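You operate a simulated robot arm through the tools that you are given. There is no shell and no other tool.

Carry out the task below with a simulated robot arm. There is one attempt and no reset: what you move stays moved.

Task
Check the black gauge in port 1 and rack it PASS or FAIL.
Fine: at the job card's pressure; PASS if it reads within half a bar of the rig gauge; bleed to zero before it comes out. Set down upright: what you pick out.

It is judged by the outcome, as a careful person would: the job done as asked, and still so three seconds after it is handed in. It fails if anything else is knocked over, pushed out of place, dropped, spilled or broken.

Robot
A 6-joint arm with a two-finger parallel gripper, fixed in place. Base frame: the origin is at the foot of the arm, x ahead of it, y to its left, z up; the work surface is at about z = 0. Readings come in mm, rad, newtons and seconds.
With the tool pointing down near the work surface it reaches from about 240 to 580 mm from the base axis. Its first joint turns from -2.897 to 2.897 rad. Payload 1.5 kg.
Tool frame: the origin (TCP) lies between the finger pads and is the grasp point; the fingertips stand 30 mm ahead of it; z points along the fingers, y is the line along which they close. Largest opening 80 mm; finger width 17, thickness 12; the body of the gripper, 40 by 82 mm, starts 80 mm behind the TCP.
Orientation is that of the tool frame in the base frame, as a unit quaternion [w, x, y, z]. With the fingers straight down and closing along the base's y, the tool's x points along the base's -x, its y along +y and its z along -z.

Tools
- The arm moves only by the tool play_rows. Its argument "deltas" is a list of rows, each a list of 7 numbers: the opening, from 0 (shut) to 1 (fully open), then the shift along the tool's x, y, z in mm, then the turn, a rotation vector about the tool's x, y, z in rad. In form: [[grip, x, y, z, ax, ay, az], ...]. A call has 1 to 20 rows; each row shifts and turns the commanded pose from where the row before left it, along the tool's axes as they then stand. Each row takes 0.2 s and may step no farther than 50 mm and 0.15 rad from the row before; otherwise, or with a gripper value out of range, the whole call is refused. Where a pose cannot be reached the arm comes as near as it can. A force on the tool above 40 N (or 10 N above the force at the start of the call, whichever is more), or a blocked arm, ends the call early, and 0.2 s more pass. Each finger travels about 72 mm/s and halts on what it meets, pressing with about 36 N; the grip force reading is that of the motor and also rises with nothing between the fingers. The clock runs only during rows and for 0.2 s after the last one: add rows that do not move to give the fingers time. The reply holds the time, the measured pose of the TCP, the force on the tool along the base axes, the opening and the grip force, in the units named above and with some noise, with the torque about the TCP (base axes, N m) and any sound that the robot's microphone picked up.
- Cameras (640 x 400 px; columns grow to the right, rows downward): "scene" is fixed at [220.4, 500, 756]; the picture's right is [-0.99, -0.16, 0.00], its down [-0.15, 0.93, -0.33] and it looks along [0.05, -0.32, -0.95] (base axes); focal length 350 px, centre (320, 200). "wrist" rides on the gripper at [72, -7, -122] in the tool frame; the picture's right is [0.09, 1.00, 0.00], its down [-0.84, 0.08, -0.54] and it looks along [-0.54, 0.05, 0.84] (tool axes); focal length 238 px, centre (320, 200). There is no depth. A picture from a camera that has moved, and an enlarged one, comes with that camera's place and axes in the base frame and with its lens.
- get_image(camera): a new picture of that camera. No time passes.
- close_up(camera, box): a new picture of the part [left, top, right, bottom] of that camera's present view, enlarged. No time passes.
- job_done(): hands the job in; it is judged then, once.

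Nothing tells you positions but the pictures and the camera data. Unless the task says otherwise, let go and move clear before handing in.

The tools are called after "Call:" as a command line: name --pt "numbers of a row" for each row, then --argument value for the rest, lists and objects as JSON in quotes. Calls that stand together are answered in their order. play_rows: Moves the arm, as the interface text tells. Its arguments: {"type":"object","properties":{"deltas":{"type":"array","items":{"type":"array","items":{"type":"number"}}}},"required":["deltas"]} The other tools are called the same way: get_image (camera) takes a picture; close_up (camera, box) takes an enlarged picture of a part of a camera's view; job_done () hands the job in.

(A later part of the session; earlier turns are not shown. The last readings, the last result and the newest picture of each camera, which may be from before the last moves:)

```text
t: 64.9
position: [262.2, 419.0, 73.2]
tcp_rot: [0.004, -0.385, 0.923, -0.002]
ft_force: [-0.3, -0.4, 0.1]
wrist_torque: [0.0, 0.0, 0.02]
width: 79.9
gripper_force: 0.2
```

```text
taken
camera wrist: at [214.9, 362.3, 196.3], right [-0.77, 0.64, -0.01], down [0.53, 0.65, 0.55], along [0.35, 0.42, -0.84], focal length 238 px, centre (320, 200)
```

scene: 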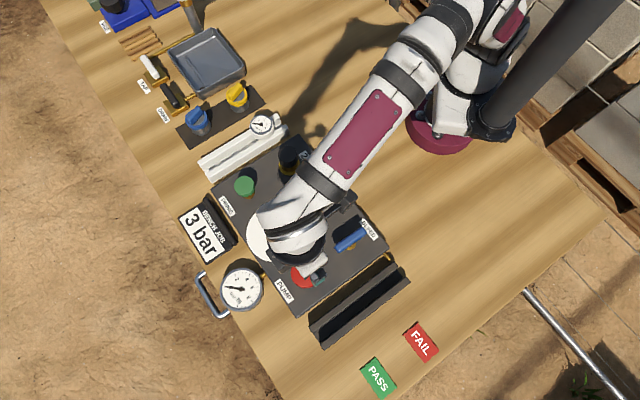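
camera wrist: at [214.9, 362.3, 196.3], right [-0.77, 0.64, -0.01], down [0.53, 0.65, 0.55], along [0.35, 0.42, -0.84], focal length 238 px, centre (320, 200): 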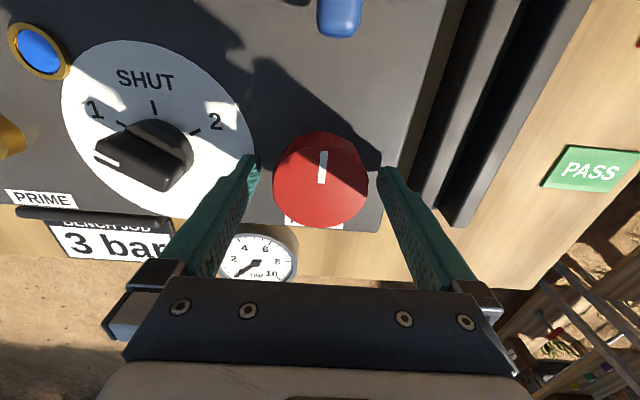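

Call:
play_rows --pt "0.6 0 0 0 0 0 0" --pt "0.5 0 0 0 0 0 0" --pt "0.5 0 0 0 0 0 0"

Call:
get_image --camera "wrist"

Call:
get_image --camera "scene"

```text
t: 65.7
position: [262.9, 418.1, 74.4]
tcp_rot: [0.004, -0.384, 0.923, -0.002]
ft_force: [0.5, -0.1, -1.8]
wrist_torque: [0.46, 0.41, 0.0]
width: 56.0
gripper_force: 45.2
```

```text
taken
camera wrist: at [215.0, 362.3, 196.4], right [-0.77, 0.64, -0.01], down [0.53, 0.65, 0.55], along [0.35, 0.42, -0.84], focal length 238 px, centre (320, 200)
```

wrist: 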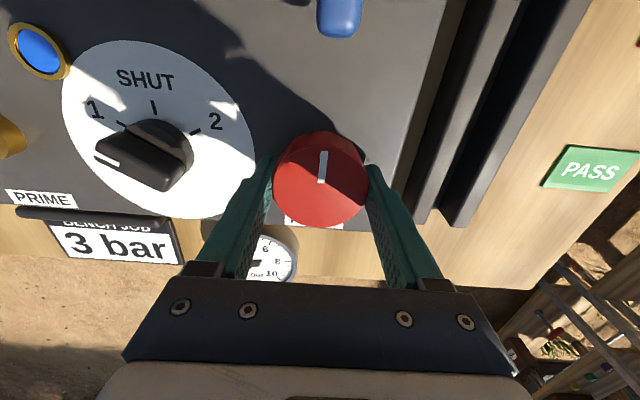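

```text
taken
```

scene: 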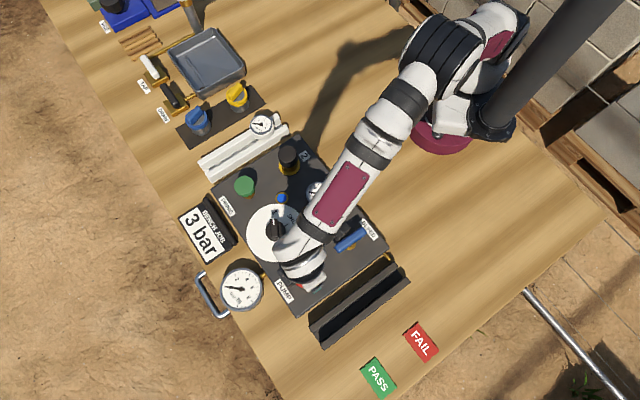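

The knob is gripped firmly. I'll turn it gently clockwise and watch the torque and the rig gauge.

Call:
play_rows --pt "0.5 0 0 0 0 0 0.08" --pt "0.5 0 0 0 0 0 0.08" --pt "0.5 0 0 0 0 0 0"

Call:
close_up --camera "scene" --box '[195, 255, 291, 315]'

Call:
get_image --camera "wrist"

```text
t: 66.4
position: [262.5, 418.3, 74.0]
tcp_rot: [0.005, -0.31, 0.951, -0.001]
ft_force: [3.8, 4.1, -5.6]
wrist_torque: [0.24, 0.54, 0.02]
width: 55.8
gripper_force: 44.6
stopped in row 3: the force on the tool passed its limit at 41 N (the readings are from after the stop); the commanded pose is now the measured one
```

```text
6.67 times, centred on (243, 285) of scene
camera zoom: at [220.4, 500.0, 756.0], right [-0.99, -0.16, 0.0], down [-0.15, 0.93, -0.33], along [0.05, -0.32, -0.95], focal length 2334 px, centre (833, -367)
```

zoom: 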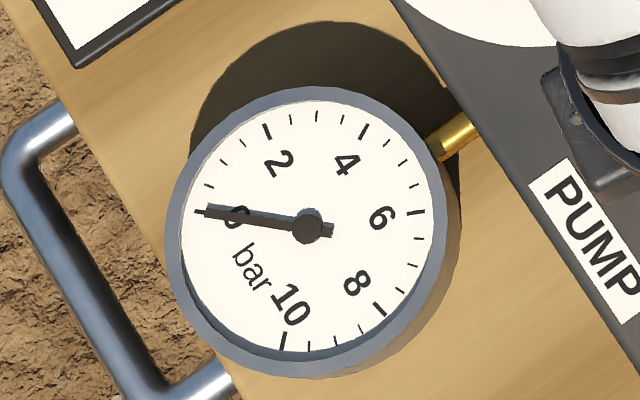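

```text
taken
camera wrist: at [206.8, 370.0, 196.3], right [-0.66, 0.75, -0.01], down [0.63, 0.56, 0.55], along [0.41, 0.36, -0.84], focal length 238 px, centre (320, 200)
```

wrist: 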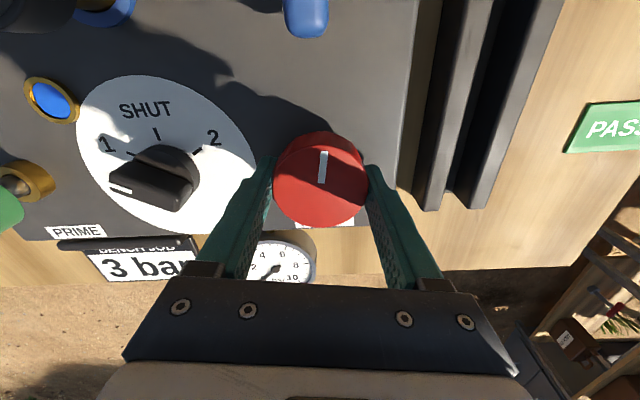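

The knob turns freely and the rig gauge still reads 0. I'll keep turning clockwise.

Call:
play_rows --pt "0.5 0 0 0 0 0 0.1" --pt "0.5 0 0 0 0 0 0.1" --pt "0.5 0 0 0 0 0 0.1" --pt "0.5 0 0 0 0 0 0"

Call:
close_up --camera "scene" --box '[195, 255, 291, 315]'

```text
t: 67.4
position: [263.6, 418.4, 74.5]
tcp_rot: [0.005, -0.164, 0.986, 0.0]
ft_force: [8.1, -10.6, 11.4]
wrist_torque: [0.01, -0.32, 0.01]
width: 56.1
gripper_force: 44.7
```

```text
6.67 times, centred on (243, 285) of scene
camera zoom: at [220.4, 500.0, 756.0], right [-0.99, -0.16, 0.0], down [-0.15, 0.93, -0.33], along [0.05, -0.32, -0.95], focal length 2334 px, centre (833, -367)
```

zoom: 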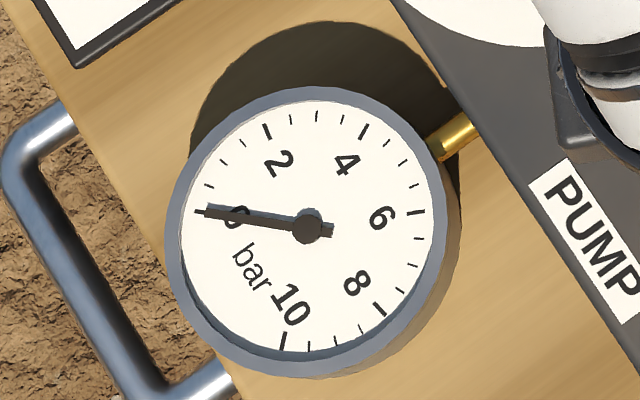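

Call:
play_rows --pt "0.5 0 0 0 0 0 0.1" --pt "0.5 0 0 0 0 0 0.1" --pt "0.5 0 0 0 0 0 0.1" --pt "0.5 0 0 0 0 0 0.1" --pt "0.5 0 0 0 0 0 0"

Call:
close_up --camera "scene" --box '[195, 255, 291, 315]'

Call:
get_image --camera "wrist"

```text
t: 68.6
position: [262.9, 416.9, 73.9]
tcp_rot: [0.005, 0.035, 0.999, -0.001]
ft_force: [30.9, -11.3, -14.0]
wrist_torque: [0.18, -0.62, 0.01]
width: 55.9
gripper_force: 44.9
```

```text
6.67 times, centred on (243, 285) of scene
camera zoom: at [220.4, 500.0, 756.0], right [-0.99, -0.16, 0.0], down [-0.15, 0.93, -0.33], along [0.05, -0.32, -0.95], focal length 2334 px, centre (833, -367)
```

zoom: 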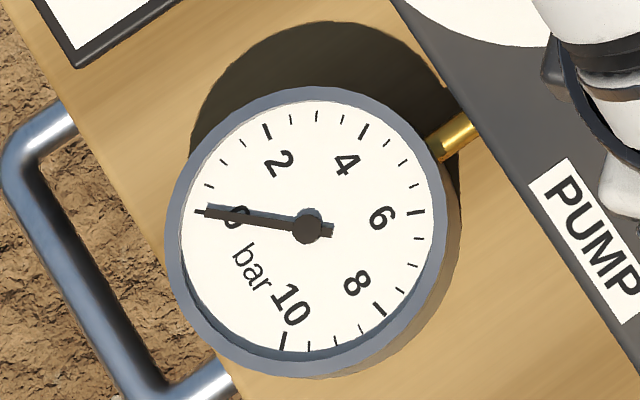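

```text
taken
camera wrist: at [188.9, 415.5, 196.1], right [-0.02, 1.0, 0.0], down [0.83, 0.02, 0.55], along [0.55, 0.01, -0.83], focal length 238 px, centre (320, 200)
```

wrist: 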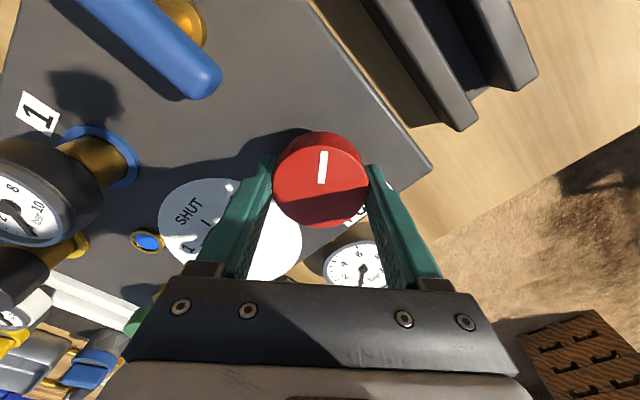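

After about 50° clockwise there is no pressure. I'll test counter-clockwise before considering the PRIME knob.

Call:
play_rows --pt "0.5 0.7 0.4 0 0 0 -0.1" --pt "0.5 0 0 0 0 0 -0.1" --pt "0.5 0 0 0 0 0 -0.1" --pt "0.5 0 0 0 0 0 -0.1" --pt "0.5 0 0 0 0 0 0"

Call:
close_up --camera "scene" --box '[195, 255, 291, 315]'

Call:
play_rows --pt "0.5 0 0 0 0 0 -0.1" --pt "0.5 0 0 0 0 0 -0.1" --pt "0.5 0 0 0 0 0 -0.1" --pt "0.5 0 0 0 0 0 -0.1" --pt "0.5 0 0 0 0 0 -0.1" --pt "0.5 0 0 0 0 0 0"

Call:
close_up --camera "scene" --box '[195, 255, 291, 315]'

```text
t: 69.6
position: [260.1, 417.1, 73.5]
tcp_rot: [0.002, -0.135, 0.991, -0.002]
ft_force: [0.1, -6.5, 3.5]
wrist_torque: [1.03, -0.17, -0.03]
width: 55.4
gripper_force: 45.4
stopped in row 4: the force on the tool passed its limit at 47 N (the readings are from after the stop); the commanded pose is now the measured one
```

```text
6.67 times, centred on (243, 285) of scene
camera zoom: at [220.4, 500.0, 756.0], right [-0.99, -0.16, 0.0], down [-0.15, 0.93, -0.33], along [0.05, -0.32, -0.95], focal length 2334 px, centre (833, -367)
```

zoom: 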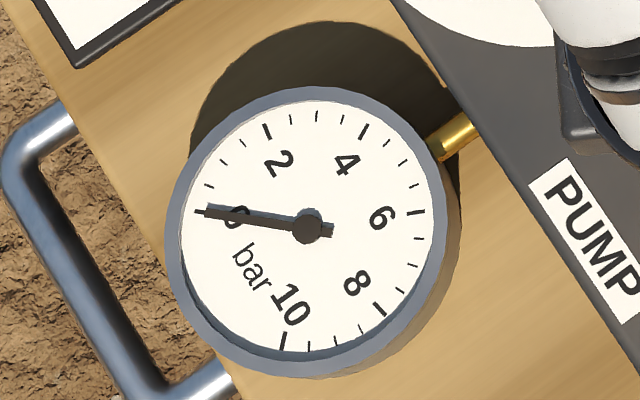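

```text
t: 71.1
position: [260.1, 416.4, 74.2]
tcp_rot: [0.0, -0.377, 0.926, -0.004]
ft_force: [1.7, -4.6, 4.2]
wrist_torque: [0.78, 0.21, 0.0]
width: 55.1
gripper_force: 44.7
stopped in row 6: the force on the tool passed its limit at 41 N (the readings are from after the stop); the commanded pose is now the measured one
```

```text
6.67 times, centred on (243, 285) of scene
camera zoom: at [220.4, 500.0, 756.0], right [-0.99, -0.16, 0.0], down [-0.15, 0.93, -0.33], along [0.05, -0.32, -0.95], focal length 2334 px, centre (833, -367)
```

zoom: 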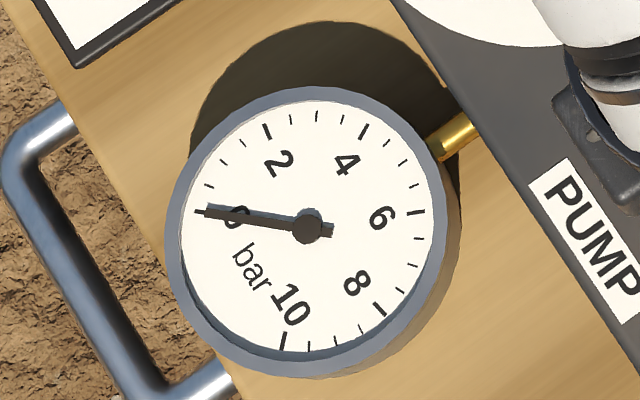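

Call:
play_rows --pt "0.5 0 0 0 0 0 -0.1" --pt "0.5 0 0 0 0 0 -0.1" --pt "0.5 0 0 0 0 0 -0.1" --pt "0.5 0 0 0 0 0 0"

Call:
get_image --camera "wrist"

Call:
close_up --camera "scene" --box '[195, 255, 291, 315]'

```text
t: 72.1
position: [262.4, 418.0, 74.0]
tcp_rot: [0.002, -0.512, 0.859, -0.004]
ft_force: [18.5, -7.1, 15.4]
wrist_torque: [0.78, 1.23, -1.51]
width: 55.5
gripper_force: 44.8
```

```text
taken
camera wrist: at [231.8, 351.1, 197.0], right [-0.92, 0.39, -0.01], down [0.33, 0.78, 0.54], along [0.22, 0.49, -0.84], focal length 238 px, centre (320, 200)
```

wrist: 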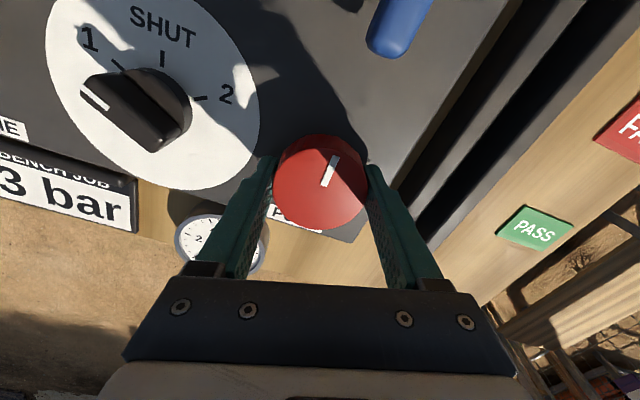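

```text
6.67 times, centred on (243, 285) of scene
camera zoom: at [220.4, 500.0, 756.0], right [-0.99, -0.16, 0.0], down [-0.15, 0.93, -0.33], along [0.05, -0.32, -0.95], focal length 2334 px, centre (833, -367)
```

zoom: 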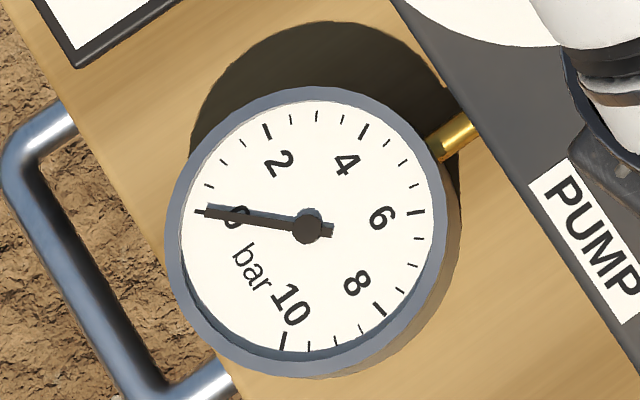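

Counter-clockwise hits a stop at the start position, so clockwise is the pressurising direction, but nothing built up. The pump probably needs priming. I'll release the knob at its zero stop, lift and inspect PRIME.

Call:
play_rows --pt "0.5 0 0 0 0 0 0.1" --pt "0.5 0 0 0 0 0 0.1" --pt "0.8 0 0 0 0 0 0.07" --pt "1 0 0 0 0 0 0" --pt "1 0 0 0 0 0 0" --pt "1 0 0 -25 0 0 0" --pt "1 0 0 -40 0 0 0" --pt "1 0 0 -40 0 0 0" --pt "1 0 0 0 0 0 0"

Call:
get_image --camera "wrist"

Call:
get_image --camera "scene"

```text
t: 74.1
position: [259.7, 415.8, 177.9]
tcp_rot: [0.001, -0.391, 0.92, -0.004]
ft_force: [-0.6, 0.2, -0.5]
wrist_torque: [-0.02, 0.01, -0.01]
width: 80.2
gripper_force: 0.0
```

```text
taken
camera wrist: at [213.6, 360.6, 301.8], right [-0.78, 0.62, -0.01], down [0.52, 0.66, 0.54], along [0.34, 0.42, -0.84], focal length 238 px, centre (320, 200)
```

wrist: 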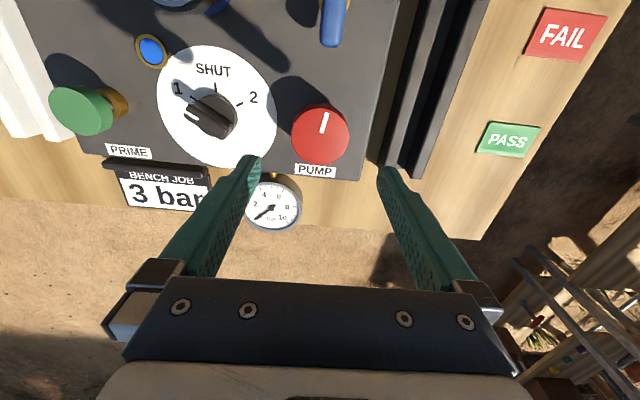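

```text
taken
```

scene: 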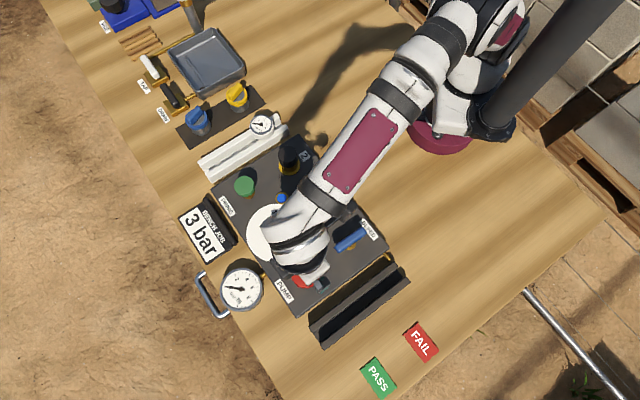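

Call:
play_rows --pt "1 0 -46 0 0 0 0" --pt "1 0 -46 0 0 0 0" --pt "1 0 -46 0 0 0 0" --pt "1 0 -46 0 0 0 0" --pt "1 0 -40 0 0 0 0" --pt "0.3 0 0 0 0 0 0" --pt "0.0 0 0 0 0 0 0" --pt "0.0 0 0 0 0 0 0"

Call:
get_image --camera "wrist"

Call:
close_up --camera "scene" --box '[210, 160, 370, 260]'

```text
t: 75.9
position: [421.3, 265.0, 178.2]
tcp_rot: [0.001, -0.391, 0.921, -0.004]
ft_force: [-0.5, -0.6, 0.6]
wrist_torque: [0.03, 0.0, 0.03]
width: 0.0
gripper_force: 17.1
```

```text
taken
camera wrist: at [374.6, 209.1, 300.9], right [-0.78, 0.62, -0.01], down [0.52, 0.66, 0.54], along [0.34, 0.42, -0.84], focal length 238 px, centre (320, 200)
```

wrist: 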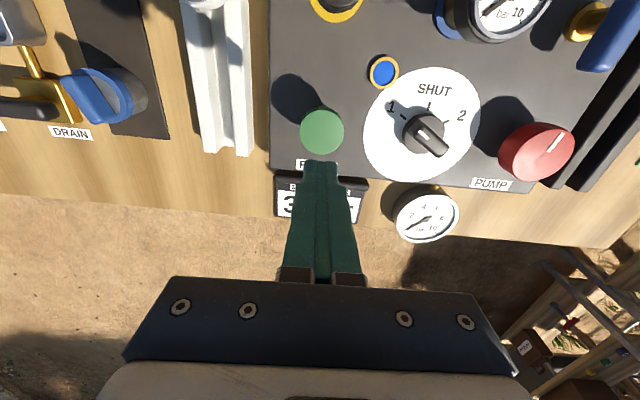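

```text
4.00 times, centred on (290, 210) of scene
camera zoom: at [220.4, 500.0, 756.0], right [-0.99, -0.16, 0.0], down [-0.15, 0.93, -0.33], along [0.05, -0.32, -0.95], focal length 1401 px, centre (440, 160)
```

zoom: 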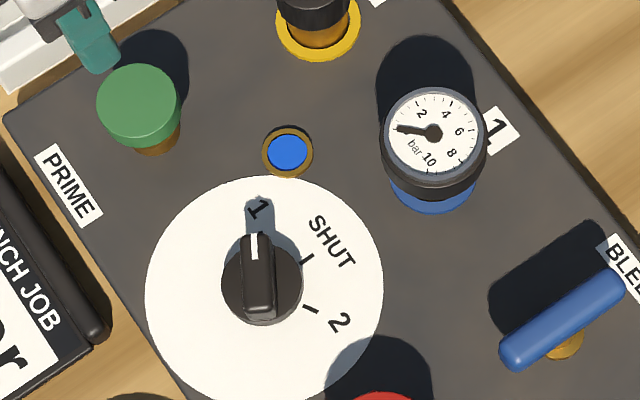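

Call:
close_up --camera "wrist" --box '[272, 90, 368, 150]'

Call:
close_up --camera "scene" --box '[220, 160, 300, 210]'

```text
6.67 times, centred on (320, 120) of wrist
camera zoom: at [374.6, 209.1, 300.9], right [-0.78, 0.62, -0.01], down [0.52, 0.66, 0.54], along [0.34, 0.42, -0.84], focal length 1589 px, centre (320, 733)
```

zoom: 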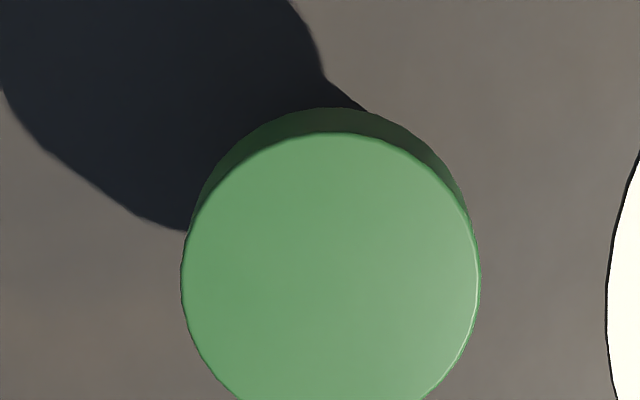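

```text
8.00 times, centred on (260, 185) of scene
camera zoom: at [220.4, 500.0, 756.0], right [-0.99, -0.16, 0.0], down [-0.15, 0.93, -0.33], along [0.05, -0.32, -0.95], focal length 2801 px, centre (800, 320)
```

zoom: 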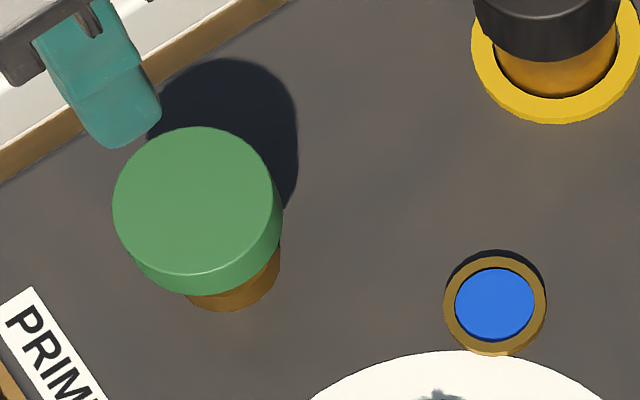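

The PRIME button top is at about (416,262.5), z≈75. I'll press it with closed fingertips, approaching in small steps.

Call:
play_rows --pt "0 4.8 0 0 0 0 0" --pt "0 0 0 35 0 0 0" --pt "0 0 0 25 0 0 0" --pt "0 0 0 0 0 0 0"

Call:
get_image --camera "wrist"

Call:
close_up --camera "scene" --box '[200, 140, 296, 200]'

```text
t: 76.9
position: [418.1, 259.2, 121.8]
tcp_rot: [0.0, -0.391, 0.92, -0.004]
ft_force: [-0.1, -0.2, -0.1]
wrist_torque: [0.01, 0.01, -0.01]
width: 0.0
gripper_force: 21.6
```

```text
taken
camera wrist: at [371.8, 203.5, 245.0], right [-0.78, 0.63, -0.01], down [0.52, 0.66, 0.54], along [0.34, 0.42, -0.84], focal length 238 px, centre (320, 200)
```

wrist: 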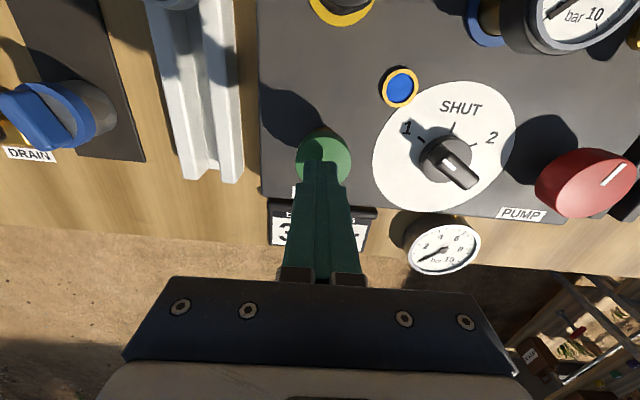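

```text
6.67 times, centred on (248, 170) of scene
camera zoom: at [220.4, 500.0, 756.0], right [-0.99, -0.16, 0.0], down [-0.15, 0.93, -0.33], along [0.05, -0.32, -0.95], focal length 2334 px, centre (800, 400)
```

zoom: 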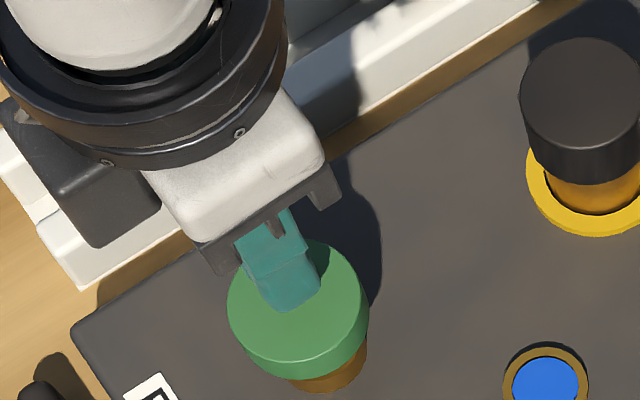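

Call:
play_rows --pt "0 0 0 5 0 0 0" --pt "0 0 0 5 0 0 0" --pt "0 0 0 3 0 0 0" --pt "0 0 0 0 0 0 0"

Call:
play_rows --pt "0 0 0 2 0 0 0" --pt "0 0 0 2 0 0 0" --pt "0 0 0 0 0 0 0"

```text
t: 77.9
position: [418.2, 257.6, 109.3]
tcp_rot: [0.001, -0.391, 0.92, -0.004]
ft_force: [0.4, 1.3, 1.7]
wrist_torque: [0.09, 0.01, 0.0]
width: 0.0
gripper_force: 21.2
```

```text
t: 78.7
position: [417.8, 258.5, 102.4]
tcp_rot: [0.001, -0.392, 0.92, -0.005]
ft_force: [1.7, -1.7, 3.2]
wrist_torque: [0.0, -0.08, 0.0]
width: 0.1
gripper_force: 21.3
```

Call:
play_rows --pt "0 0 0 2 0 0 0" --pt "0 0 0 2 0 0 0" --pt "0 0 0 0 0 0 0"

Call:
play_rows --pt "0 0 0 2 0 0 0" --pt "0 0 0 2 0 0 0" --pt "0 0 0 0 0 0 0"

Call:
get_image --camera "wrist"

Call:
close_up --camera "scene" --box '[195, 255, 291, 315]'

```text
t: 79.5
position: [419.4, 258.0, 97.9]
tcp_rot: [0.0, -0.39, 0.921, -0.004]
ft_force: [-2.5, 0.0, 5.0]
wrist_torque: [0.05, 0.06, 0.02]
width: 0.1
gripper_force: 21.0
```

```text
t: 80.3
position: [417.9, 259.2, 94.7]
tcp_rot: [0.002, -0.39, 0.921, -0.004]
ft_force: [-1.7, 2.2, 7.4]
wrist_torque: [0.13, 0.06, 0.0]
width: 0.0
gripper_force: 20.8
```

```text
taken
camera wrist: at [372.0, 202.5, 217.9], right [-0.78, 0.62, -0.01], down [0.52, 0.66, 0.54], along [0.34, 0.42, -0.84], focal length 238 px, centre (320, 200)
```

wrist: 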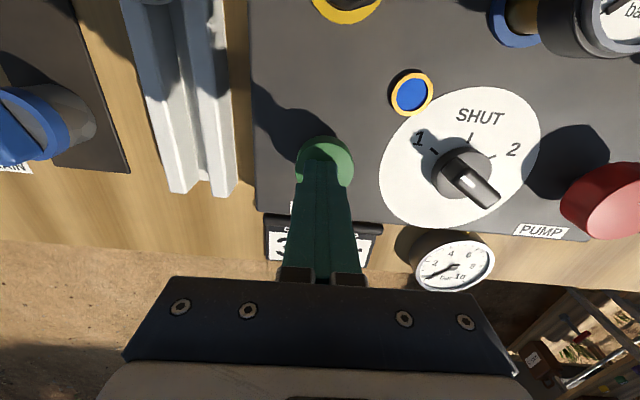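

```text
6.67 times, centred on (243, 285) of scene
camera zoom: at [220.4, 500.0, 756.0], right [-0.99, -0.16, 0.0], down [-0.15, 0.93, -0.33], along [0.05, -0.32, -0.95], focal length 2334 px, centre (833, -367)
```

zoom: 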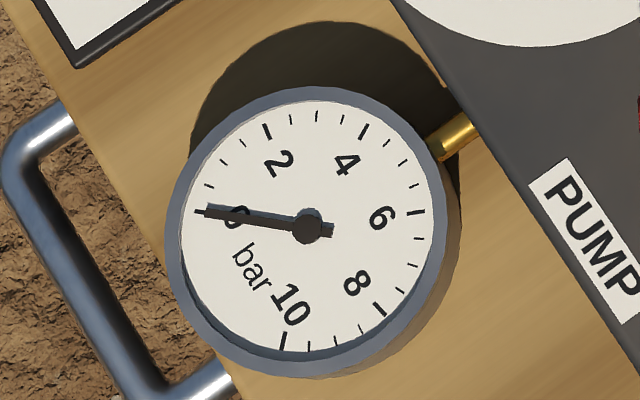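

It is a spring plunger with about 10 mm of travel so far. I'll press on to its end stop.

Call:
play_rows --pt "0 0 0 2 0 0 0" --pt "0 0 0 2 0 0 0" --pt "0 0 0 2 0 0 0" --pt "0 0 0 0 0 0 0"

Call:
close_up --camera "scene" --box '[195, 255, 291, 315]'

Call:
close_up --camera "scene" --box '[220, 150, 348, 230]'

```text
t: 80.9
position: [418.4, 259.4, 93.3]
tcp_rot: [0.002, -0.391, 0.921, -0.003]
ft_force: [-8.2, -6.6, 21.7]
wrist_torque: [-0.15, 0.3, -0.04]
width: 0.3
gripper_force: 21.1
stopped in row 3: the force on the tool passed its limit at 45 N (the readings are from after the stop); the commanded pose is now the measured one
```

```text
6.67 times, centred on (243, 285) of scene
camera zoom: at [220.4, 500.0, 756.0], right [-0.99, -0.16, 0.0], down [-0.15, 0.93, -0.33], along [0.05, -0.32, -0.95], focal length 2334 px, centre (833, -367)
```

zoom: 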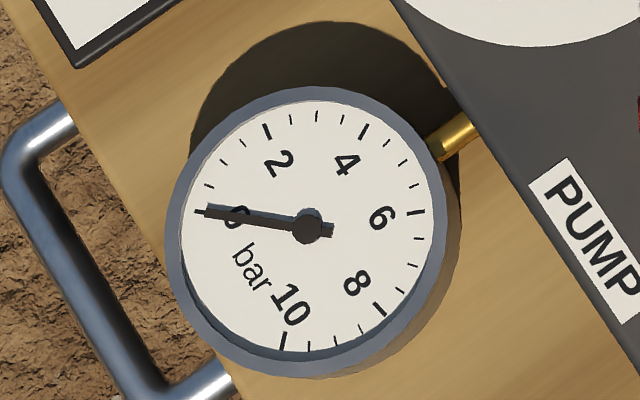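

```text
5.00 times, centred on (284, 190) of scene
camera zoom: at [220.4, 500.0, 756.0], right [-0.99, -0.16, 0.0], down [-0.15, 0.93, -0.33], along [0.05, -0.32, -0.95], focal length 1751 px, centre (500, 250)
```

zoom: 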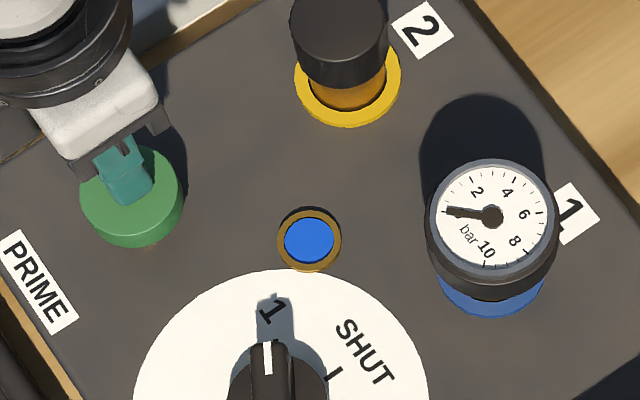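

The plunger bottomed out. I'll let it return and give it two more full strokes, then check for any change.

Call:
play_rows --pt "0 0 0 -8 0 0 0" --pt "0 0 0 -8 0 0 0" --pt "0 0 0 0 0 0 0" --pt "0 0 0 6 0 0 0" --pt "0 0 0 6 0 0 0" --pt "0 0 0 3.5 0 0 0" --pt "0 0 0 0 0 0 0"

Call:
play_rows --pt "0 0 0 -8 0 0 0" --pt "0 0 0 -8 0 0 0" --pt "0 0 0 0 0 0 0" --pt "0 0 0 6 0 0 0" --pt "0 0 0 6 0 0 0" --pt "0 0 0 3.5 0 0 0" --pt "0 0 0 0 0 0 0"

Call:
play_rows --pt "0 0 0 -10 0 0 0" --pt "0 0 0 -25 0 0 0" --pt "0 0 0 -40 0 0 0" --pt "0 0 0 0 0 0 0"

Call:
get_image --camera "wrist"

Call:
close_up --camera "scene" --box '[220, 150, 348, 230]'

```text
t: 82.5
position: [419.8, 258.1, 94.3]
tcp_rot: [0.002, -0.39, 0.921, -0.003]
ft_force: [-3.8, -1.3, 13.9]
wrist_torque: [-0.07, 0.13, -0.12]
width: 0.0
gripper_force: 21.3
```

```text
t: 84.1
position: [420.0, 258.6, 95.2]
tcp_rot: [0.001, -0.39, 0.921, -0.003]
ft_force: [-3.4, 1.9, 7.6]
wrist_torque: [0.06, 0.09, 0.01]
width: 0.0
gripper_force: 21.4
```

```text
t: 85.1
position: [420.7, 260.5, 171.1]
tcp_rot: [0.002, -0.391, 0.92, -0.003]
ft_force: [0.4, -0.2, -1.1]
wrist_torque: [0.04, 0.02, -0.02]
width: 0.2
gripper_force: 21.1
```

```text
taken
camera wrist: at [374.1, 204.3, 293.5], right [-0.78, 0.63, -0.01], down [0.52, 0.66, 0.54], along [0.34, 0.42, -0.84], focal length 238 px, centre (320, 200)
```

wrist: 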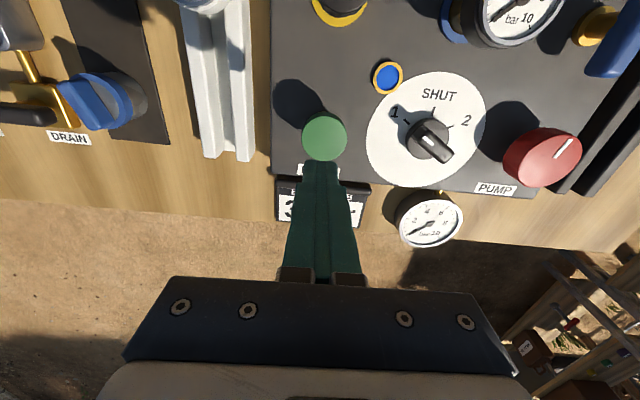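

```text
5.00 times, centred on (284, 190) of scene
camera zoom: at [220.4, 500.0, 756.0], right [-0.99, -0.16, 0.0], down [-0.15, 0.93, -0.33], along [0.05, -0.32, -0.95], focal length 1751 px, centre (500, 250)
```

zoom: 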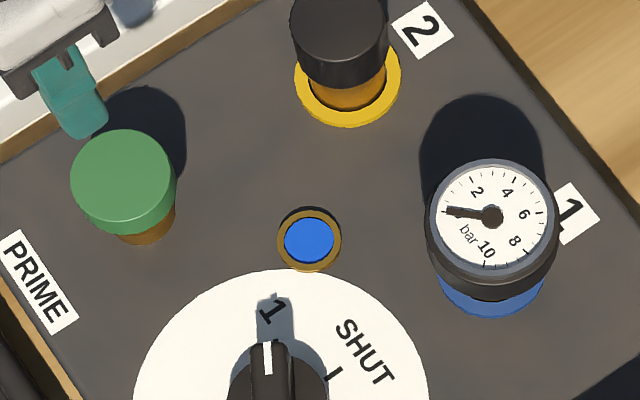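

PRIME has sprung back. Now I'll return to the pump knob and try clockwise again.

Call:
play_rows --pt "0.3 -0.8 44.8 0 0 0 0" --pt "0.6 -0.8 44.8 0 0 0 0" --pt "1 -0.8 44.8 0 0 0 0" --pt "1 -0.8 44.8 0 0 0 0" --pt "1 -0.8 44.8 0 0 0 0" --pt "1 0 0 40 0 0 0" --pt "1 0 0 25 0 0 0" --pt "1 0 0 0 0 0 0"

Call:
get_image --camera "wrist"

```text
t: 86.9
position: [258.1, 416.8, 102.9]
tcp_rot: [0.001, -0.391, 0.92, -0.004]
ft_force: [-0.1, 0.0, -0.6]
wrist_torque: [0.01, 0.0, 0.03]
width: 80.3
gripper_force: 0.1
```

```text
taken
camera wrist: at [212.3, 361.2, 226.4], right [-0.78, 0.63, -0.01], down [0.52, 0.66, 0.54], along [0.34, 0.42, -0.84], focal length 238 px, centre (320, 200)
```

wrist: 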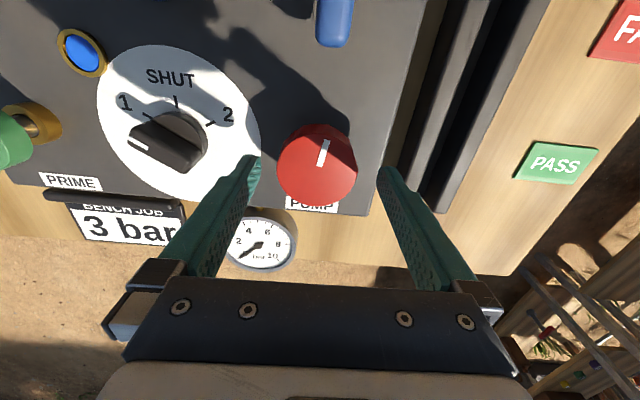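

Call:
play_rows --pt "1 0.5 -1.0 12 0 0 0" --pt "1 0 0 12 0 0 0" --pt "1 0 0 5 0 0 0" --pt "0.6 0 0 0 0 0 0" --pt "0.5 0 0 0 0 0 0" --pt "0.5 0 0 0 0 0 0"

Call:
play_rows --pt "0.5 0 0 0 0 0 0.1" --pt "0.5 0 0 0 0 0 0.1" --pt "0.5 0 0 0 0 0 0"

Call:
close_up --camera "scene" --box '[195, 255, 291, 315]'

Call:
get_image --camera "wrist"

```text
t: 88.3
position: [261.0, 416.0, 73.5]
tcp_rot: [0.002, -0.391, 0.921, -0.003]
ft_force: [6.7, -5.1, -2.5]
wrist_torque: [0.53, 0.58, -0.03]
width: 55.8
gripper_force: 44.7
```

```text
t: 89.1
position: [259.7, 417.0, 71.2]
tcp_rot: [0.002, -0.296, 0.955, -0.003]
ft_force: [9.2, 6.3, -17.7]
wrist_torque: [0.76, 0.68, -0.03]
width: 55.9
gripper_force: 44.5
```

```text
6.67 times, centred on (243, 285) of scene
camera zoom: at [220.4, 500.0, 756.0], right [-0.99, -0.16, 0.0], down [-0.15, 0.93, -0.33], along [0.05, -0.32, -0.95], focal length 2334 px, centre (833, -367)
```

zoom: 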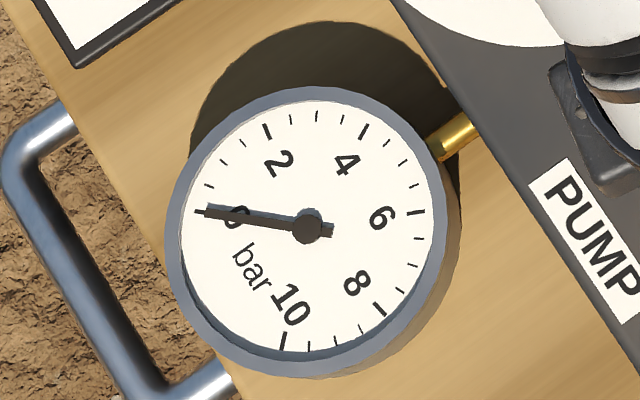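

```text
taken
camera wrist: at [204.0, 370.5, 196.0], right [-0.64, 0.77, -0.01], down [0.64, 0.54, 0.54], along [0.42, 0.34, -0.84], focal length 238 px, centre (320, 200)
```

wrist: 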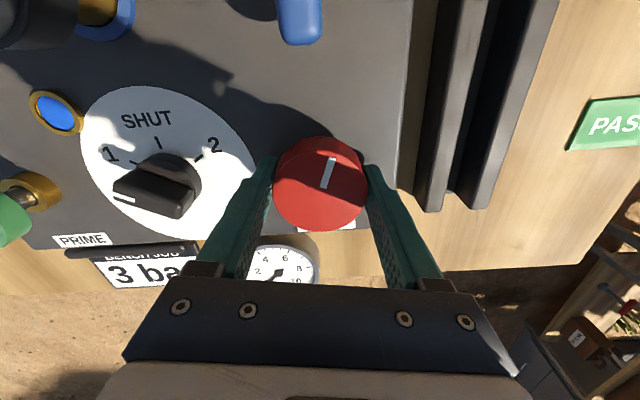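

Call:
play_rows --pt "0.5 0 0 0 0 0 0.1" --pt "0.5 0 0 0 0 0 0.1" --pt "0.5 0 0 0 0 0 0.1" --pt "0.5 0 0 0 0 0 0"

Call:
close_up --camera "scene" --box '[195, 255, 291, 315]'

Call:
play_rows --pt "0.5 0 0 0 0 0 0.1" --pt "0.5 0 0 0 0 0 0.1" --pt "0.5 0 0 0 0 0 0.1" --pt "0.5 0 0 0 0 0 0"

Call:
close_up --camera "scene" --box '[195, 255, 291, 315]'

```text
t: 90.1
position: [260.1, 416.9, 73.9]
tcp_rot: [0.002, -0.15, 0.989, -0.002]
ft_force: [10.3, 23.9, -30.3]
wrist_torque: [0.0, -0.26, 0.02]
width: 55.5
gripper_force: 45.1
```

```text
6.67 times, centred on (243, 285) of scene
camera zoom: at [220.4, 500.0, 756.0], right [-0.99, -0.16, 0.0], down [-0.15, 0.93, -0.33], along [0.05, -0.32, -0.95], focal length 2334 px, centre (833, -367)
```

zoom: 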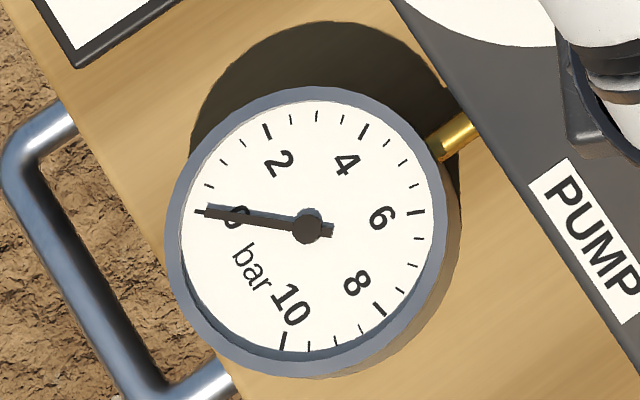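

```text
t: 91.1
position: [260.0, 416.9, 72.6]
tcp_rot: [0.003, -0.001, 1.0, -0.002]
ft_force: [-4.0, 42.1, -17.6]
wrist_torque: [0.6, 0.28, 0.09]
width: 55.2
gripper_force: 45.4
```

```text
6.67 times, centred on (243, 285) of scene
camera zoom: at [220.4, 500.0, 756.0], right [-0.99, -0.16, 0.0], down [-0.15, 0.93, -0.33], along [0.05, -0.32, -0.95], focal length 2334 px, centre (833, -367)
```

zoom: 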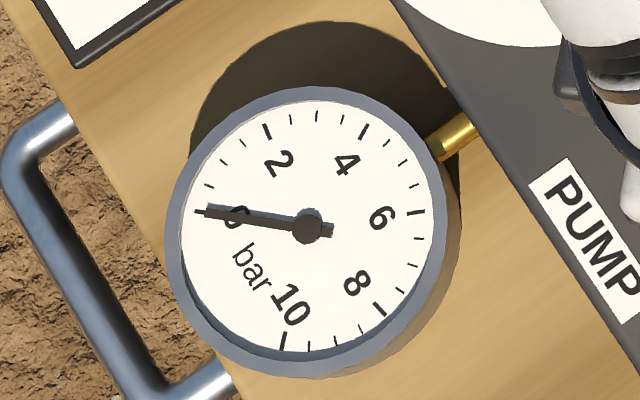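

Call:
play_rows --pt "0.5 0 1.5 0 0 0 0.1" --pt "0.5 0 0.5 0 0 0 0.1" --pt "0.5 0 0.3 0 0 0 0.1" --pt "0.5 0 0 0 0 0 0"

Call:
close_up --camera "scene" --box '[195, 255, 291, 315]'

Call:
get_image --camera "wrist"

```text
t: 92.1
position: [261.3, 417.9, 73.1]
tcp_rot: [0.001, 0.15, 0.989, -0.002]
ft_force: [-30.4, 15.3, 0.1]
wrist_torque: [0.48, 0.13, 0.0]
width: 55.2
gripper_force: 44.9
```

```text
6.67 times, centred on (243, 285) of scene
camera zoom: at [220.4, 500.0, 756.0], right [-0.99, -0.16, 0.0], down [-0.15, 0.93, -0.33], along [0.05, -0.32, -0.95], focal length 2334 px, centre (833, -367)
```

zoom: 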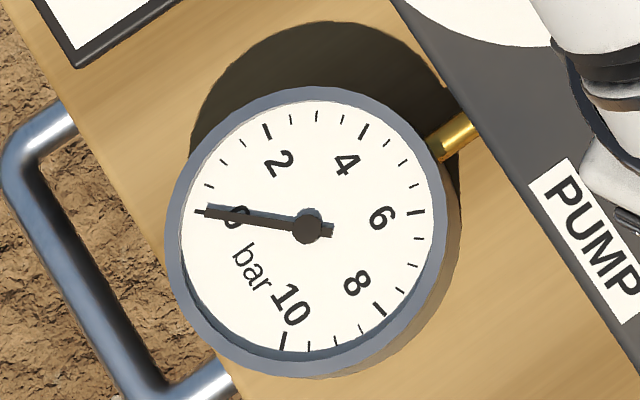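

```text
taken
camera wrist: at [188.3, 433.2, 196.7], right [0.21, 0.98, -0.01], down [0.82, -0.17, 0.54], along [0.53, -0.12, -0.84], focal length 238 px, centre (320, 200)
```

wrist: 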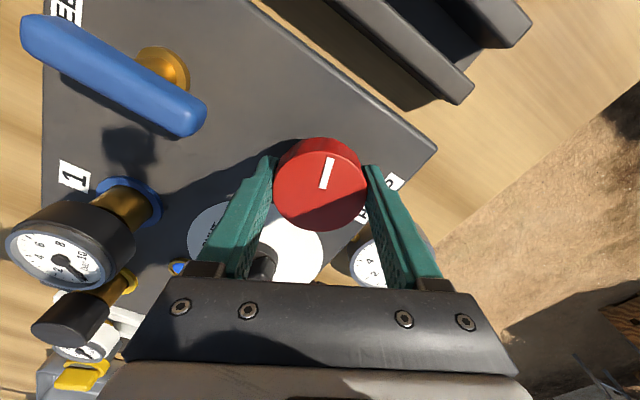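

Still nothing at 63°, while the sight window has been blue all along. So the rig was probably primed already, and my lever move likely opened the bleed. I'll turn the pump back to its zero stop first, then put the bleed lever back where it was.

Call:
play_rows --pt "0.5 1.0 0 0 0 0 -0.1" --pt "0.5 0 -0.3 0 0 0 -0.1" --pt "0.5 0 -0.3 0 0 0 -0.1" --pt "0.5 0 0 0 0 0 0"

Call:
play_rows --pt "0.5 0 0 0 0 0 -0.1" --pt "0.5 0 0 0 0 0 -0.1" --pt "0.5 0 0 0 0 0 -0.1" --pt "0.5 0 0 0 0 0 0"

Call:
play_rows --pt "0.5 0 0 0 0 0 -0.1" --pt "0.5 0 0 0 0 0 -0.1" --pt "0.5 0 0 0 0 0 -0.1" --pt "0.5 0 0 0 0 0 0"

```text
t: 93.2
position: [260.1, 417.5, 73.0]
tcp_rot: [0.002, -0.002, 1.0, -0.004]
ft_force: [-2.9, -7.4, 7.2]
wrist_torque: [0.96, -0.33, -0.02]
width: 55.4
gripper_force: 45.5
stopped in row 4: the force on the tool passed its limit at 45 N (the readings are from after the stop); the commanded pose is now the measured one
```

```text
t: 94.2
position: [259.7, 416.1, 73.4]
tcp_rot: [0.003, -0.152, 0.988, -0.003]
ft_force: [8.1, -4.8, 10.6]
wrist_torque: [0.53, -0.62, -0.05]
width: 55.3
gripper_force: 44.6
```

```text
t: 95.1
position: [260.3, 416.8, 73.3]
tcp_rot: [0.001, -0.293, 0.956, -0.004]
ft_force: [0.7, -7.2, 6.9]
wrist_torque: [0.93, 0.2, -0.03]
width: 55.6
gripper_force: 44.7
stopped in row 4: the force on the tool passed its limit at 41 N (the readings are from after the stop); the commanded pose is now the measured one
```

Call:
play_rows --pt "0.5 0 0 0 0 0 -0.1" --pt "0.5 0 0 0 0 0 -0.1" --pt "0.5 0 0 0 0 0 0"

Call:
close_up --camera "wrist" --box '[240, 100, 400, 200]'

```text
t: 95.9
position: [260.9, 416.5, 73.2]
tcp_rot: [0.0, -0.387, 0.922, -0.006]
ft_force: [13.3, -16.2, 11.4]
wrist_torque: [0.56, 0.45, -0.01]
width: 55.3
gripper_force: 44.5
```

```text
4.00 times, centred on (320, 150) of wrist
camera zoom: at [213.6, 360.8, 197.0], right [-0.78, 0.63, -0.01], down [0.53, 0.66, 0.54], along [0.35, 0.41, -0.84], focal length 953 px, centre (320, 400)
```

zoom: 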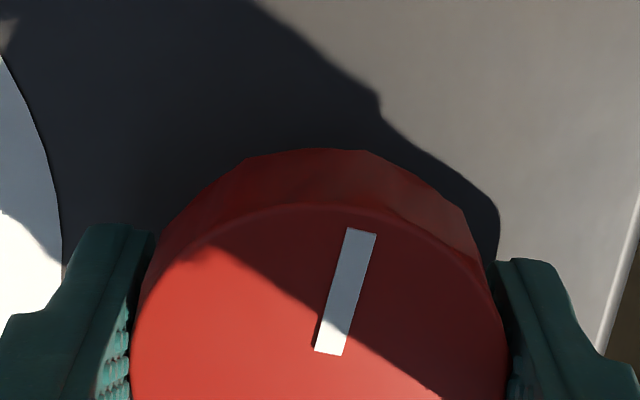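

Call:
play_rows --pt "0.8 0 0 0 0 0 0" --pt "1 0 0 0 0 0 0" --pt "1 0 0 -25 0 0 0" --pt "1 0 0 -40 0 0 0" --pt "0.8 36 0 -20 0 0 0" --pt "0.7 36 0 0 0 0 0" --pt "0.6 36 0 0 0 0 0" --pt "0.6 0 0 0 0 0 0" --pt "0.6 0 0 0 0 0 0"

Call:
get_image --camera "wrist"

Call:
close_up --camera "wrist" --box '[256, 80, 384, 160]'

```text
t: 97.9
position: [182.7, 341.9, 157.9]
tcp_rot: [0.0, -0.387, 0.922, -0.004]
ft_force: [-0.6, -0.6, 0.1]
wrist_torque: [-0.02, -0.02, 0.0]
width: 48.2
gripper_force: 0.1
```

```text
taken
camera wrist: at [136.7, 286.9, 281.2], right [-0.78, 0.63, -0.01], down [0.53, 0.66, 0.54], along [0.35, 0.41, -0.84], focal length 238 px, centre (320, 200)
```

wrist: 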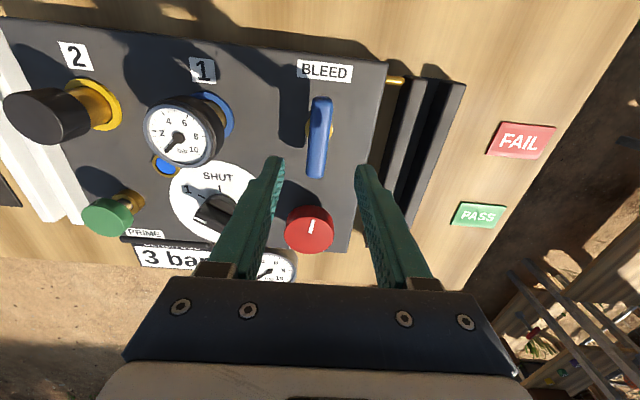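

```text
5.00 times, centred on (320, 120) of wrist
camera zoom: at [136.7, 286.9, 281.2], right [-0.78, 0.63, -0.01], down [0.53, 0.66, 0.54], along [0.35, 0.41, -0.84], focal length 1192 px, centre (320, 600)
```

zoom: 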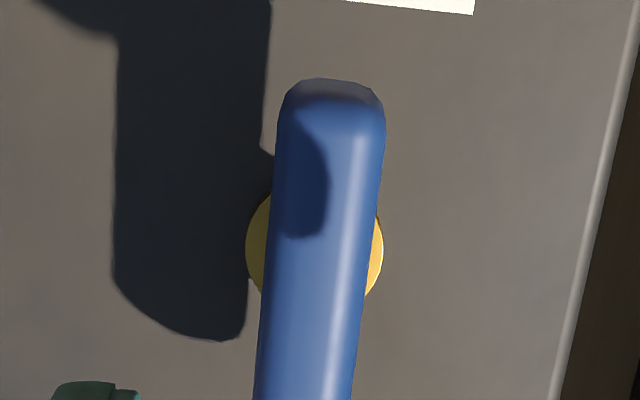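

The lever is lined up under the gripper. I'll correct a small accumulated tilt, centre on the pivot and lower onto the lever.

Call:
play_rows --pt "0.6 0 0 0 -0.011 -0.0046 0" --pt "0.6 0 -2.2 0 0 0 0" --pt "0.6 0 0 35 0 0 0" --pt "0.6 0 0 25 0 0 0" --pt "0.6 0 0 0 0 0 0" --pt "0.6 0 0 0 0 0 0"

Call:
get_image --camera "wrist"

```text
t: 99.3
position: [185.3, 339.5, 96.8]
tcp_rot: [-0.001, -0.387, 0.922, 0.001]
ft_force: [-1.3, 0.4, -0.3]
wrist_torque: [0.01, 0.04, -0.01]
width: 47.8
gripper_force: 0.0
```

```text
taken
camera wrist: at [139.2, 282.2, 219.7], right [-0.78, 0.63, 0.0], down [0.53, 0.65, 0.54], along [0.34, 0.42, -0.84], focal length 238 px, centre (320, 200)
```

wrist: 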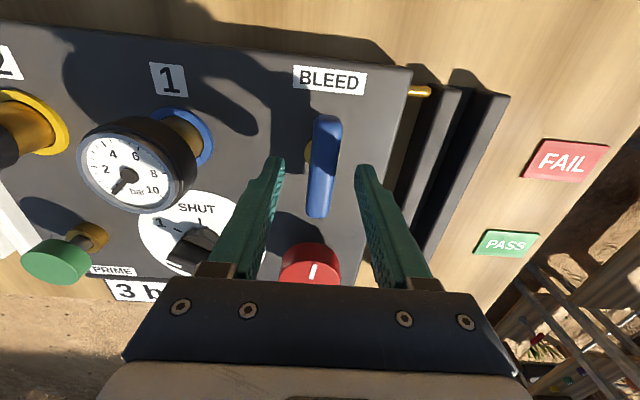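

Call:
play_rows --pt "0.6 0 0.8 10 0 0 0" --pt "0.6 0 0 12 0 0 0" --pt "0.2 0 0 0 0 0 0" --pt "0.1 0 0 0 0 0 0" --pt "0.1 0 0 0 0 0 0"

Call:
play_rows --pt "0.1 0 0 0 0 0 0.1" --pt "0.1 0 0 0 0 0 0.1" --pt "0.1 0 0 0 0 0 0"

```text
t: 100.5
position: [185.4, 338.3, 75.1]
tcp_rot: [0.0, -0.386, 0.922, 0.001]
ft_force: [-12.0, 7.7, -4.2]
wrist_torque: [0.04, -0.19, -0.1]
width: 20.6
gripper_force: 6.9
```

```text
t: 101.3
position: [185.2, 340.3, 77.1]
tcp_rot: [0.001, -0.292, 0.956, 0.001]
ft_force: [-18.5, 8.6, 0.8]
wrist_torque: [-0.03, -0.05, 0.25]
width: 22.7
gripper_force: 7.6
```

Call:
play_rows --pt "0.0 0 0.8 0 0 0 0" --pt "0.0 0 0 0 0 0 0" --pt "0.0 0 0 0 0 0 0"

Call:
get_image --camera "wrist"

```text
t: 102.1
position: [186.5, 342.8, 76.2]
tcp_rot: [0.0, -0.294, 0.956, 0.003]
ft_force: [-1.1, 27.2, -14.6]
wrist_torque: [-0.61, -0.13, -0.01]
width: 17.6
gripper_force: 32.8
```

```text
taken
camera wrist: at [129.8, 294.2, 199.7], right [-0.63, 0.77, 0.0], down [0.65, 0.53, 0.55], along [0.42, 0.35, -0.84], focal length 238 px, centre (320, 200)
```

wrist: 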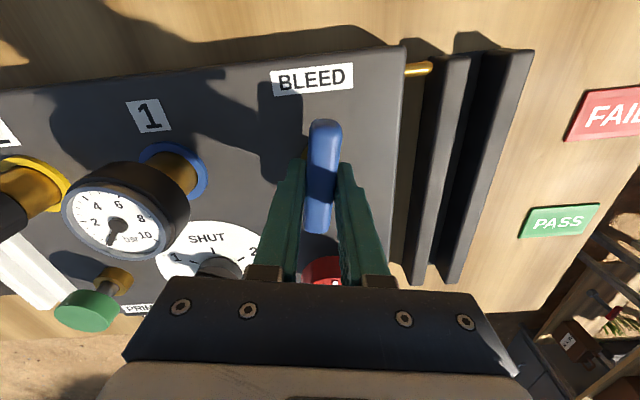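

Call:
play_rows --pt "0.0 -0.5 0.9 0 0 0 0.1" --pt "0.0 0 0 0 0 0 0.1" --pt "0.0 0 0 0 0 0 0"

Call:
play_rows --pt "0.0 0 0 0 0 0 0.1" --pt "0.0 0 0 0 0 0 0.1" --pt "0.0 0 0 0 0 0 0"

```text
t: 102.9
position: [186.4, 339.9, 76.8]
tcp_rot: [0.0, -0.196, 0.981, 0.0]
ft_force: [-1.2, -4.7, 5.0]
wrist_torque: [0.13, -0.18, 0.02]
width: 17.9
gripper_force: 32.4
stopped in row 3: the force on the tool passed its limit at 43 N (the readings are from after the stop); the commanded pose is now the measured one
```

```text
t: 103.7
position: [186.7, 339.5, 76.6]
tcp_rot: [0.0, -0.096, 0.995, 0.0]
ft_force: [17.2, -11.3, -8.4]
wrist_torque: [-0.03, -0.09, 0.04]
width: 17.7
gripper_force: 32.5
```

Call:
play_rows --pt "0.0 -0.5 -0.3 0 0 0 0.1" --pt "0.0 0 0 0 0 0 0.1" --pt "0.0 0 0 0 0 0 0"

Call:
play_rows --pt "0.0 0 0 0 0 0 0.1" --pt "0.0 0 0 0 0 0 0.1" --pt "0.0 0 0 0 0 0 0"

Call:
play_rows --pt "0.0 0 0 0 0 0 0.1" --pt "0.0 0 0 0 0 0 0.1" --pt "0.0 0 0 0 0 0 0"

```text
t: 104.5
position: [186.4, 338.5, 76.7]
tcp_rot: [-0.001, 0.005, 1.0, -0.002]
ft_force: [14.9, -33.4, -8.7]
wrist_torque: [0.48, -0.7, 0.08]
width: 17.6
gripper_force: 32.6
```

```text
t: 105.3
position: [186.0, 338.4, 77.0]
tcp_rot: [-0.001, 0.103, 0.995, -0.003]
ft_force: [-1.9, -5.3, 1.5]
wrist_torque: [0.68, 0.04, -0.03]
width: 18.0
gripper_force: 32.8
stopped in row 3: the force on the tool passed its limit at 48 N (the readings are from after the stop); the commanded pose is now the measured one
```

```text
t: 106.1
position: [185.8, 338.1, 77.2]
tcp_rot: [-0.001, 0.204, 0.979, -0.003]
ft_force: [-12.3, -8.2, 7.6]
wrist_torque: [0.3, -0.7, -0.02]
width: 17.9
gripper_force: 32.5
```

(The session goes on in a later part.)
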